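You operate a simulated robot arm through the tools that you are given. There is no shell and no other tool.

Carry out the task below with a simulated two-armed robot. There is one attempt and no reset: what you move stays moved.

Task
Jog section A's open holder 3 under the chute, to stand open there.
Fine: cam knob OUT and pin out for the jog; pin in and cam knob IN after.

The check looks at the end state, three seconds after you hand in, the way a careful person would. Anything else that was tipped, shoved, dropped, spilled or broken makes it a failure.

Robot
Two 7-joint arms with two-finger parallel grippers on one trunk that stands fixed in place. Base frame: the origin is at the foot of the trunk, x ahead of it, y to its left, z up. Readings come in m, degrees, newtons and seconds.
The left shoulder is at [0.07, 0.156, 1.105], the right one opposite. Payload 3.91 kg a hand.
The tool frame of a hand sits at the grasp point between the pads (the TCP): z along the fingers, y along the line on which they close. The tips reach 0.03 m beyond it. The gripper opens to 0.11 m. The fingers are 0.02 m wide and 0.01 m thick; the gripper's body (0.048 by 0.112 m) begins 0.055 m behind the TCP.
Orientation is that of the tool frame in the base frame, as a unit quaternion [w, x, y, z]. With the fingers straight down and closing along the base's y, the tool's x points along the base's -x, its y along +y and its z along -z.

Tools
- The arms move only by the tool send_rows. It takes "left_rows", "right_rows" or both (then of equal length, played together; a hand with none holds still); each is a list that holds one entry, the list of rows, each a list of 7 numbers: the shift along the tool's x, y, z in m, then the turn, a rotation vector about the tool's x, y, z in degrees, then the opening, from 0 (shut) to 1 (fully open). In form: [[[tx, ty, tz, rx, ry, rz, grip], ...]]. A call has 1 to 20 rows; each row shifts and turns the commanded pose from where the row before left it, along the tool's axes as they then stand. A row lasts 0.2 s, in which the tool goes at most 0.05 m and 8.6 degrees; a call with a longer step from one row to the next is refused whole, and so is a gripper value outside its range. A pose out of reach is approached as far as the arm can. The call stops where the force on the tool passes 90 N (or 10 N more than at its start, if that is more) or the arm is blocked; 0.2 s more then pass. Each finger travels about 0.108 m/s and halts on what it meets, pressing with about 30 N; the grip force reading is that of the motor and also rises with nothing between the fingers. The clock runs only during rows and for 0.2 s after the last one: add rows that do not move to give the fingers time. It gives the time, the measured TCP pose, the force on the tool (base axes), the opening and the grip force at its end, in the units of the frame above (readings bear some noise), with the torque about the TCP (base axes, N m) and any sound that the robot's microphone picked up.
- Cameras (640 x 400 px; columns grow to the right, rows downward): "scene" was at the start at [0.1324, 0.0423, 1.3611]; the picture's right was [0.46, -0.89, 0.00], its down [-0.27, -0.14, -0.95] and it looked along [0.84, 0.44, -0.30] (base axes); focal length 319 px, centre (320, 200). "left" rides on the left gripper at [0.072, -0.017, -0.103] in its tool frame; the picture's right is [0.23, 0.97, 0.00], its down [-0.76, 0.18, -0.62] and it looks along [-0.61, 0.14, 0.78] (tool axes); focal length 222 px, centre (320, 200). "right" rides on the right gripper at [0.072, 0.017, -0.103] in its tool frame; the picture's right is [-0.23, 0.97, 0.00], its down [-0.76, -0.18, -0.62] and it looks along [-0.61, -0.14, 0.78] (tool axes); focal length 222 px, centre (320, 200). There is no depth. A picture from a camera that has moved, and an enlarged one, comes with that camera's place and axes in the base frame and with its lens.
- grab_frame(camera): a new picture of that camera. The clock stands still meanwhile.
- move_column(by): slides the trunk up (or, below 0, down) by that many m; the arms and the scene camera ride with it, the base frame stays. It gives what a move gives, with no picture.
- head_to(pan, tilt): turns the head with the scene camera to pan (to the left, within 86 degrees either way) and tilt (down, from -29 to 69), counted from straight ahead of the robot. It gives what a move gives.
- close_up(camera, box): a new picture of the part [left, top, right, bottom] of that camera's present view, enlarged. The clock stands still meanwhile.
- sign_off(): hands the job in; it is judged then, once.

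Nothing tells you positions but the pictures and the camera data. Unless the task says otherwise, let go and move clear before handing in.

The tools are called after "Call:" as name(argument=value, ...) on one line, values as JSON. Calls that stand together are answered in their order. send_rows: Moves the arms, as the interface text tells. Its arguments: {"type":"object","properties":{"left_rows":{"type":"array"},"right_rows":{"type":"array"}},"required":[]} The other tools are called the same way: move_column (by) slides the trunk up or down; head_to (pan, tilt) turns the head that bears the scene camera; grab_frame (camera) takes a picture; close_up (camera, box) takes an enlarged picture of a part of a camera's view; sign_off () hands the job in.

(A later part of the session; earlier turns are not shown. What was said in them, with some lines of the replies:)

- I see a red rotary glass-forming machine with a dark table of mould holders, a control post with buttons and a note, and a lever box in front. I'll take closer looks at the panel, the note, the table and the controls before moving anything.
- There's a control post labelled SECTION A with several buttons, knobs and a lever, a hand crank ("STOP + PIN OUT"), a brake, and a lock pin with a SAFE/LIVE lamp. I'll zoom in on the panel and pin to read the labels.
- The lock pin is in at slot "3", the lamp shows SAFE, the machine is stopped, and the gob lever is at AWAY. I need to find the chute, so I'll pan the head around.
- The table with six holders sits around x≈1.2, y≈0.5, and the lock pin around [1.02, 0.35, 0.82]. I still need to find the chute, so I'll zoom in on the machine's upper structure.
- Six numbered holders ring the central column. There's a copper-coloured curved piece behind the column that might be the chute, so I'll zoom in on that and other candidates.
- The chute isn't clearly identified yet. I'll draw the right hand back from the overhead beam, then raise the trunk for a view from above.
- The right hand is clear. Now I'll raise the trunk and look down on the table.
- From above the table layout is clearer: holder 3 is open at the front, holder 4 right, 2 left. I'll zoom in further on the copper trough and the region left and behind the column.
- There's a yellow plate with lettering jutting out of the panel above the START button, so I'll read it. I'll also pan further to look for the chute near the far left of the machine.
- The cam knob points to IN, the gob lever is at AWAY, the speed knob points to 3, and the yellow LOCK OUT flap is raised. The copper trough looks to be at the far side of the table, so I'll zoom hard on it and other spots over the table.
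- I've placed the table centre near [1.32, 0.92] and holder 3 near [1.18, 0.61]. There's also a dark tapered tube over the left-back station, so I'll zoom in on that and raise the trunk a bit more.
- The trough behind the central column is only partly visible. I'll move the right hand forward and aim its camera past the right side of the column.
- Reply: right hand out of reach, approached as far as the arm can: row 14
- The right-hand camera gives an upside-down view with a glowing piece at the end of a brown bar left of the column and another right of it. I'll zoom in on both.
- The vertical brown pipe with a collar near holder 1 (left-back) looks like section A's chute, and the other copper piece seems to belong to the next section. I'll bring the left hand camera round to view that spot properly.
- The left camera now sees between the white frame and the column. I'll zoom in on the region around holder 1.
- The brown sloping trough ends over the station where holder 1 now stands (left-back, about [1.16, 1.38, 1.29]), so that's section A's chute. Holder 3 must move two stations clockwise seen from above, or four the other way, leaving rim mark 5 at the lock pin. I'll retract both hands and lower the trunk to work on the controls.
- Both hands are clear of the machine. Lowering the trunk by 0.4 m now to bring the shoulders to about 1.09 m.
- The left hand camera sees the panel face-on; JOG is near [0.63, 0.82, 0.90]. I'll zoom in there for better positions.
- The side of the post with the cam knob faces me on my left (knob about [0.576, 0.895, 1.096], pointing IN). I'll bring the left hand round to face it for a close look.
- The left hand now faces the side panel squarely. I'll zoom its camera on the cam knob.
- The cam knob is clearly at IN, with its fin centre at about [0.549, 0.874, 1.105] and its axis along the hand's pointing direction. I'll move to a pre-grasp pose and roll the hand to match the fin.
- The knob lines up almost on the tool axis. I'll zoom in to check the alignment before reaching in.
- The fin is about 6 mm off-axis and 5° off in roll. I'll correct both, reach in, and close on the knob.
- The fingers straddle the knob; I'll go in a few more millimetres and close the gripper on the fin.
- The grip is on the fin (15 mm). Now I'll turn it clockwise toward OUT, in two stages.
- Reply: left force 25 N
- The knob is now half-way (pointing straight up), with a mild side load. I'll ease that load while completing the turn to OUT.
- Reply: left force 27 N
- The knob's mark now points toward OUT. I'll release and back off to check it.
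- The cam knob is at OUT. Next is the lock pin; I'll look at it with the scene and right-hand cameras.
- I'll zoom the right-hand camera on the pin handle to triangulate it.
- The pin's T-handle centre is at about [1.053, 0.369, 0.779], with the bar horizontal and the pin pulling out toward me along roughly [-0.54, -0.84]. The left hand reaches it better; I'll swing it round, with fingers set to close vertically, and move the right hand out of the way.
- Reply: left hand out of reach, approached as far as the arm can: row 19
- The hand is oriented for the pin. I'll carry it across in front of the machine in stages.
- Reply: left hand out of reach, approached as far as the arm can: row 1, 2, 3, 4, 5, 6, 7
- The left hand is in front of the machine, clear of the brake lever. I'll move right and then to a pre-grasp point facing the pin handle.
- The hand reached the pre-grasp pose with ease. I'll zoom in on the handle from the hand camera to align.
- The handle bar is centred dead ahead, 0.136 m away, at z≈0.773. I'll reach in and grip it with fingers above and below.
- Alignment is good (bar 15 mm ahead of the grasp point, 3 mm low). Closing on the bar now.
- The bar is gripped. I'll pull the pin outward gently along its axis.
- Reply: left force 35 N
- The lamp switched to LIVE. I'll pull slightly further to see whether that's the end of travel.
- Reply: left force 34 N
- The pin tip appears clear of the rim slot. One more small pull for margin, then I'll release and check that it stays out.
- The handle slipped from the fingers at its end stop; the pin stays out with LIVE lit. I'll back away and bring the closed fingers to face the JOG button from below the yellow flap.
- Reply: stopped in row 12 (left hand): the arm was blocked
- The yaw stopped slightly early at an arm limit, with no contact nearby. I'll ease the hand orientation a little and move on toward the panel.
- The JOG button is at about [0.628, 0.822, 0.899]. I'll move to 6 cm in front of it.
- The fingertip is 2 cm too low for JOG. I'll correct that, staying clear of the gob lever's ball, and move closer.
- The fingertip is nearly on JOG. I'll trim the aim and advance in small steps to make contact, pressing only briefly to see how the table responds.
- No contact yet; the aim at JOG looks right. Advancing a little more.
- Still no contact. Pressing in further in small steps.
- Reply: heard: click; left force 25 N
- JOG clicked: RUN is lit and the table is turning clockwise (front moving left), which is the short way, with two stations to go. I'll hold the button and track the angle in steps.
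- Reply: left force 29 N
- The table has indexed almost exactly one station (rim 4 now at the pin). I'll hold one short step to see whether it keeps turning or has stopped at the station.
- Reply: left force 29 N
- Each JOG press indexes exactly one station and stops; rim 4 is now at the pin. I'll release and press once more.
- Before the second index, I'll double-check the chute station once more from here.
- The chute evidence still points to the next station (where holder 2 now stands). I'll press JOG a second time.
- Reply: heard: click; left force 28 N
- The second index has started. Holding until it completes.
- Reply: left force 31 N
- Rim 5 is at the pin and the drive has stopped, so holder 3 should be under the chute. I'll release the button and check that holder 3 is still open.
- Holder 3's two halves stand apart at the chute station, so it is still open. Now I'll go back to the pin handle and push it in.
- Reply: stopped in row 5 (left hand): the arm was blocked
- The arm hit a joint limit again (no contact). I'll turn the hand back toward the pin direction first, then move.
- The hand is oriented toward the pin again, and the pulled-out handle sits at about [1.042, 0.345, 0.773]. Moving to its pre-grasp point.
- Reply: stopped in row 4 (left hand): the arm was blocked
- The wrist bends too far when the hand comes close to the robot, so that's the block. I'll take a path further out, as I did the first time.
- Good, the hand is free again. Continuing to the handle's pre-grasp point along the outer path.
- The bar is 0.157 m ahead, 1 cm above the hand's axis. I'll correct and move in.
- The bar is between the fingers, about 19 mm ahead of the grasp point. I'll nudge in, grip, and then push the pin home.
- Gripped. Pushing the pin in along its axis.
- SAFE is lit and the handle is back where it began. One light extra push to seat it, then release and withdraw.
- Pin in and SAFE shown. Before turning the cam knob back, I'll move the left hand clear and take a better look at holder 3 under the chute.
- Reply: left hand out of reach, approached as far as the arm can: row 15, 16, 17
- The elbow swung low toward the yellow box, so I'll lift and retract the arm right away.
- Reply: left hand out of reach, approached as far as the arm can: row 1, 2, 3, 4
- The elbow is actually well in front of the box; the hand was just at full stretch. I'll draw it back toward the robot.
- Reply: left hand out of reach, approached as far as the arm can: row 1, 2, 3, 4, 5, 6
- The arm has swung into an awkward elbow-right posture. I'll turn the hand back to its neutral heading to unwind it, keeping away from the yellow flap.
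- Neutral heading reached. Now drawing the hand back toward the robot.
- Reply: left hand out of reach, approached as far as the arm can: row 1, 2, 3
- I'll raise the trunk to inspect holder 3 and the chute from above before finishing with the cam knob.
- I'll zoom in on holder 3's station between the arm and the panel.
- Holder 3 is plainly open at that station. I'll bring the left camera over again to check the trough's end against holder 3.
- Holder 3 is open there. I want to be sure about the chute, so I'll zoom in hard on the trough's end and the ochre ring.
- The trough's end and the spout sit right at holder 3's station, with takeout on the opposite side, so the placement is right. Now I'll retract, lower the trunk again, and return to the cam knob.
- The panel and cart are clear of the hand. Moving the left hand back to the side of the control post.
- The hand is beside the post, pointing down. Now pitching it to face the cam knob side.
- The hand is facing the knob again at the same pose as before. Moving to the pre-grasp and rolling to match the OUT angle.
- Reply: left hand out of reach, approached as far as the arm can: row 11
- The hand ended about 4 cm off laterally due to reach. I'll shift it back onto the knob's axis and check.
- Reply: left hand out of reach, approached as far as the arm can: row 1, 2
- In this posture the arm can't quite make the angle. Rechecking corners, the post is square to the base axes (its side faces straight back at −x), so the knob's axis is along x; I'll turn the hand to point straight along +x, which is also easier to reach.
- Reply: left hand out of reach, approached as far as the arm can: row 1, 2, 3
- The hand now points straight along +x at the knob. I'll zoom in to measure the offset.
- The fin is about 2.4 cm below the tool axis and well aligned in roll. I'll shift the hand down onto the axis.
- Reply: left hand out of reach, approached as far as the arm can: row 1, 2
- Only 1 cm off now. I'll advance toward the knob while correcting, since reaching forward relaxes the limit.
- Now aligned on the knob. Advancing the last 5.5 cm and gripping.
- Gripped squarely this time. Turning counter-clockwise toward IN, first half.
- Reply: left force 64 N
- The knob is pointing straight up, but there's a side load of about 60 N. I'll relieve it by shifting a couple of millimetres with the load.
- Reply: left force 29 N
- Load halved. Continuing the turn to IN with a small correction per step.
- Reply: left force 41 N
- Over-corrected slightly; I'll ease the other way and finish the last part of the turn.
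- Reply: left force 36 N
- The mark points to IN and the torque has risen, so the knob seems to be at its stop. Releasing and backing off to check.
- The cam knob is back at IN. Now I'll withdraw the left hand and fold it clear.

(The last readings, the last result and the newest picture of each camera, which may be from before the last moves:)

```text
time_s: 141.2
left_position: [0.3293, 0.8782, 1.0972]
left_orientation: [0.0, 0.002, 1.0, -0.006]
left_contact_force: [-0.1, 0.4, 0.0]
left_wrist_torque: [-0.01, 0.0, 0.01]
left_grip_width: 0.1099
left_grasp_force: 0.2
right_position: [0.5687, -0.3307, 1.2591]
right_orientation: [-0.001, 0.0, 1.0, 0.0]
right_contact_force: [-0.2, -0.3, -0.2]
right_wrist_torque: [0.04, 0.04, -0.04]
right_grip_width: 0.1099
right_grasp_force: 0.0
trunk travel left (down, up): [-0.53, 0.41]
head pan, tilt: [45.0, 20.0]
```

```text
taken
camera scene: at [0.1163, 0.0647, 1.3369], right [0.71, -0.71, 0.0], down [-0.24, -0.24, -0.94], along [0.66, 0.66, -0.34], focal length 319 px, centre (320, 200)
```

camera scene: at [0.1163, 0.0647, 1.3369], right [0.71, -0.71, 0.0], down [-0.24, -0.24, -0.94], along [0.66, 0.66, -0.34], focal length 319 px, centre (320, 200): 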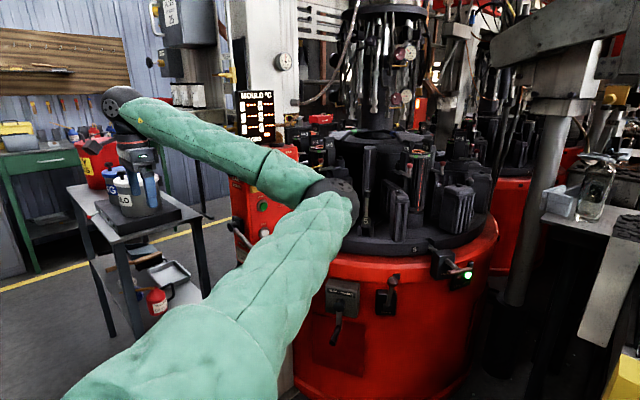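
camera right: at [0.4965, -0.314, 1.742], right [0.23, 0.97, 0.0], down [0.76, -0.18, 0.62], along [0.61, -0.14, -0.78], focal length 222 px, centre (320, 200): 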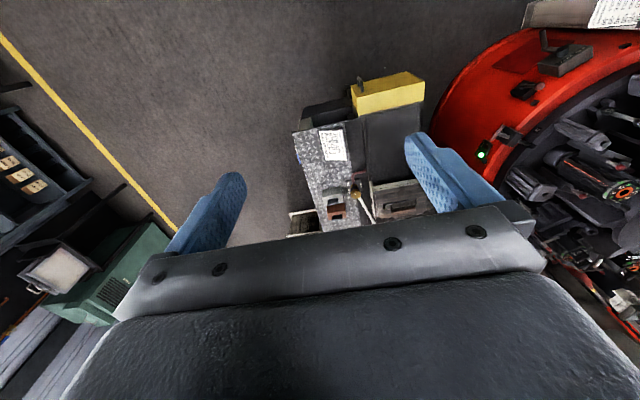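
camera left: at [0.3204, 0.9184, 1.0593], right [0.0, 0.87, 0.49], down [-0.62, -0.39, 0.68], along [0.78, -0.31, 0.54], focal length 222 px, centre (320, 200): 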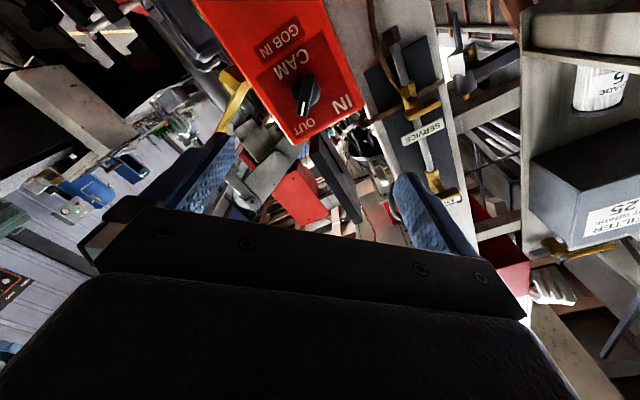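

I'll move the hand away from the post to a clear spot and then inspect everything.

Call:
send_rows(left_rows=[[[0, -0.02, -0.04, 0, 0, 0, 1], [0, -0.02, -0.04, 0, 0, 0, 1], [0, -0.04, -0.02, 0, 0, 0, 1], [0, -0.045, -0.01, 0, 0, 0, 1], [0, -0.045, -0.01, 0, 0, 0, 1], [0, -0.045, -0.01, 0, 0, 0, 1], [0, -0.045, -0.01, 0, 0, 0, 1], [0, -0.045, 0, 0, 0, 0, 1]]])

Call:
head_to(pan=50, tilt=20)

Call:
grab_frame(camera="scene")

```text
time_s: 143.0
left_position: [0.3259, 0.5702, 1.2423]
left_orientation: [0.001, 0.002, 1.0, -0.004]
left_contact_force: [-0.2, -0.6, 0.8]
left_wrist_torque: [0.02, 0.01, -0.01]
left_grip_width: 0.1096
left_grasp_force: 0.0
right_position: [0.5683, -0.3342, 1.2578]
right_orientation: [-0.001, 0.0, 1.0, 0.0]
right_contact_force: [1.0, 0.1, 0.3]
right_wrist_torque: [0.04, -0.02, -0.03]
right_grip_width: 0.1097
right_grasp_force: 0.1
trunk travel left (down, up): [-0.53, 0.41]
head pan, tilt: [45.0, 20.0]
```

```text
time_s: 143.7
left_position: [0.3262, 0.5741, 1.242]
left_orientation: [0.001, 0.003, 1.0, -0.006]
left_contact_force: [-0.2, 0.7, -0.1]
left_wrist_torque: [0.01, -0.01, 0.0]
left_grip_width: 0.1103
left_grasp_force: 0.1
right_position: [0.5689, -0.33, 1.2602]
right_orientation: [0.001, 0.0, 1.0, -0.001]
right_contact_force: [-0.4, -0.3, 0.2]
right_wrist_torque: [-0.04, -0.01, -0.01]
right_grip_width: 0.1099
right_grasp_force: 0.1
trunk travel left (down, up): [-0.53, 0.41]
head pan, tilt: [50.0, 20.0]
```

```text
taken
camera scene: at [0.1097, 0.0704, 1.3369], right [0.77, -0.64, 0.0], down [-0.22, -0.26, -0.94], along [0.6, 0.72, -0.34], focal length 319 px, centre (320, 200)
```

scene: 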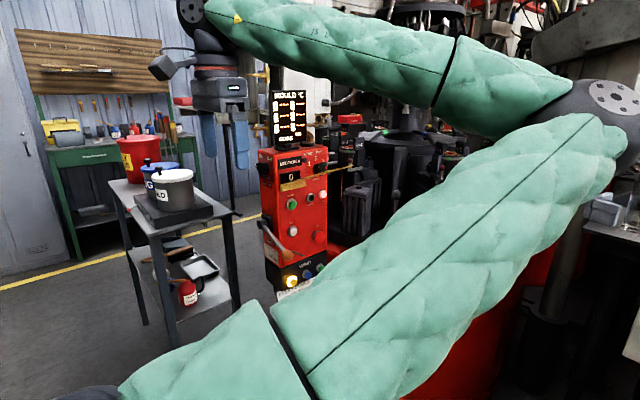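

The hand is clear. Checking the panel and the table once more.

Call:
close_up(camera="scene", box=[250, 90, 370, 300])

Call:
close_up(camera="scene", box=[320, 100, 400, 180])

Call:
move_column(by=0.38)

Call:
head_to(pan=45, tilt=22)

Call:
grab_frame(camera="scene")

Call:
close_up(camera="scene", box=[290, 170, 350, 230])

```text
1.90 times, centred on (310, 195) of scene
camera zoom: at [0.1097, 0.0704, 1.3369], right [0.77, -0.64, 0.0], down [-0.22, -0.26, -0.94], along [0.6, 0.72, -0.34], focal length 608 px, centre (339, 210)
```

zoom: 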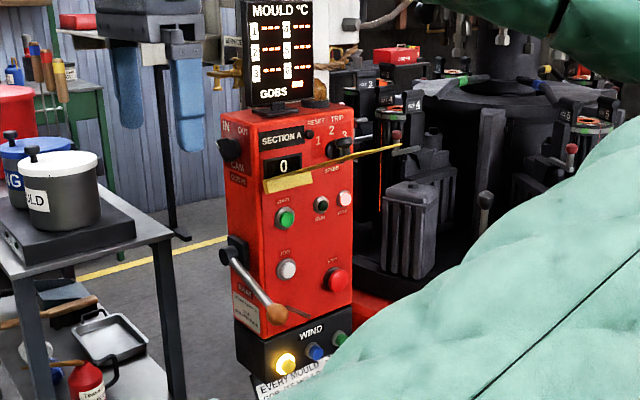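

```text
5.00 times, centred on (360, 140) of scene
camera zoom: at [0.1097, 0.0704, 1.3369], right [0.77, -0.64, 0.0], down [-0.22, -0.26, -0.94], along [0.6, 0.72, -0.34], focal length 1595 px, centre (120, 500)
```

zoom: 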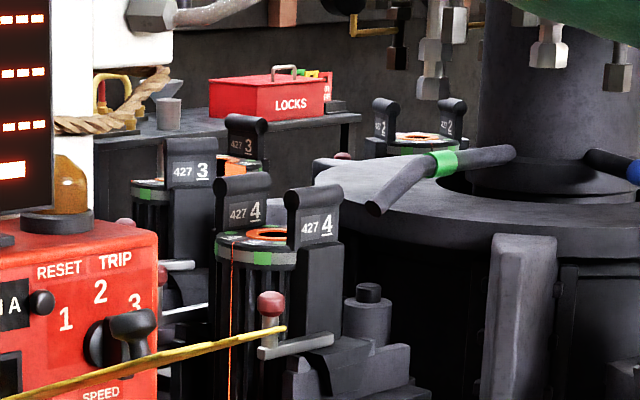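

```text
time_s: 147.3
left_position: [0.3274, 0.573, 1.6216]
left_orientation: [0.001, 0.003, 1.0, -0.005]
left_contact_force: [-0.2, 0.3, 0.4]
left_wrist_torque: [-0.04, 0.01, -0.02]
left_grip_width: 0.1099
left_grasp_force: 0.1
right_position: [0.568, -0.3302, 1.6395]
right_orientation: [0.0, 0.0, 1.0, 0.0]
right_contact_force: [0.6, 0.2, 0.5]
right_wrist_torque: [0.04, 0.0, -0.02]
right_grip_width: 0.1098
right_grasp_force: 0.0
trunk travel left (down, up): [-0.91, 0.03]
head pan, tilt: [50.0, 20.0]
```

```text
time_s: 148.0
left_position: [0.3267, 0.5732, 1.6203]
left_orientation: [0.0, 0.003, 1.0, -0.005]
left_contact_force: [0.1, 0.4, -0.2]
left_wrist_torque: [0.05, 0.0, -0.01]
left_grip_width: 0.1099
left_grasp_force: 0.0
right_position: [0.5687, -0.3316, 1.6392]
right_orientation: [0.0, 0.0, 1.0, 0.0]
right_contact_force: [-0.4, 0.3, -0.2]
right_wrist_torque: [-0.01, -0.02, 0.01]
right_grip_width: 0.1105
right_grasp_force: 0.0
trunk travel left (down, up): [-0.91, 0.03]
head pan, tilt: [45.0, 22.0]
```

```text
taken
camera scene: at [0.1156, 0.064, 1.7137], right [0.71, -0.71, 0.0], down [-0.27, -0.26, -0.93], along [0.66, 0.66, -0.37], focal length 319 px, centre (320, 200)
```

scene: 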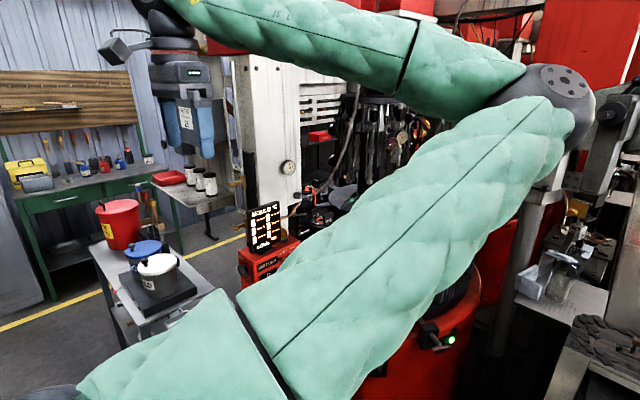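

```text
6.67 times, centred on (320, 200) of scene
camera zoom: at [0.1156, 0.064, 1.7137], right [0.71, -0.71, 0.0], down [-0.27, -0.26, -0.93], along [0.66, 0.66, -0.37], focal length 2126 px, centre (320, 200)
```

zoom: 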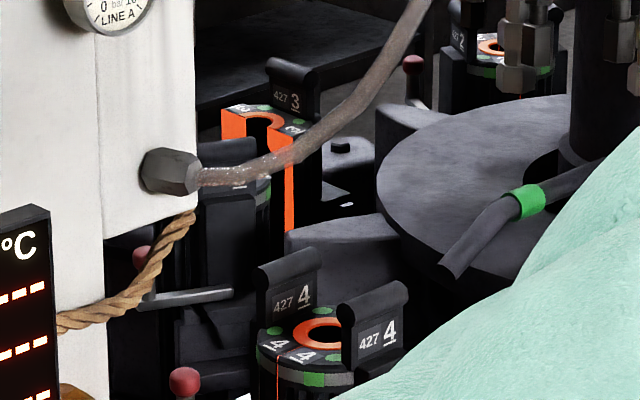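

Holder 3 stands open at the chute station with rim mark 5 at the pin. The pin is in with SAFE lit, the cam knob is at IN, the gob lever is still AWAY, and both hands are clear. Handing in.

Call:
sign_off()

```text
The job is handed in.
```

I jogged section A's holder 3 two stations, and it now stands open under the chute. I handed the job in without seeing the check's result.

- **Jog:** I turned the cam knob OUT and pulled the pin before starting. Each press of JOG moved the table exactly one station, clockwise from above. Two presses brought rim mark 5 to the pin.
- **Chute position:** no label marks it. I took the chute to be the brown sloping trough at the left-back station and measured its position from several camera views. Its lower end lines up with where holder 3 now stands, about 11 cm further out because the gob lever is at AWAY.
- **After the jog:** I pushed the pin in and the SAFE lamp lit. Then I turned the cam knob back to IN. Holder 3 was still open when I looked after that.
- **Left as found:** I did not touch the gob lever, the LOCK OUT flap, the brake, the crank or any button other than JOG. I saw nothing tipped, shoved or dropped.

While I was pulling the pin, the handle slipped out of the fingers as it reached its end stop. The pin stayed out and nothing else moved.
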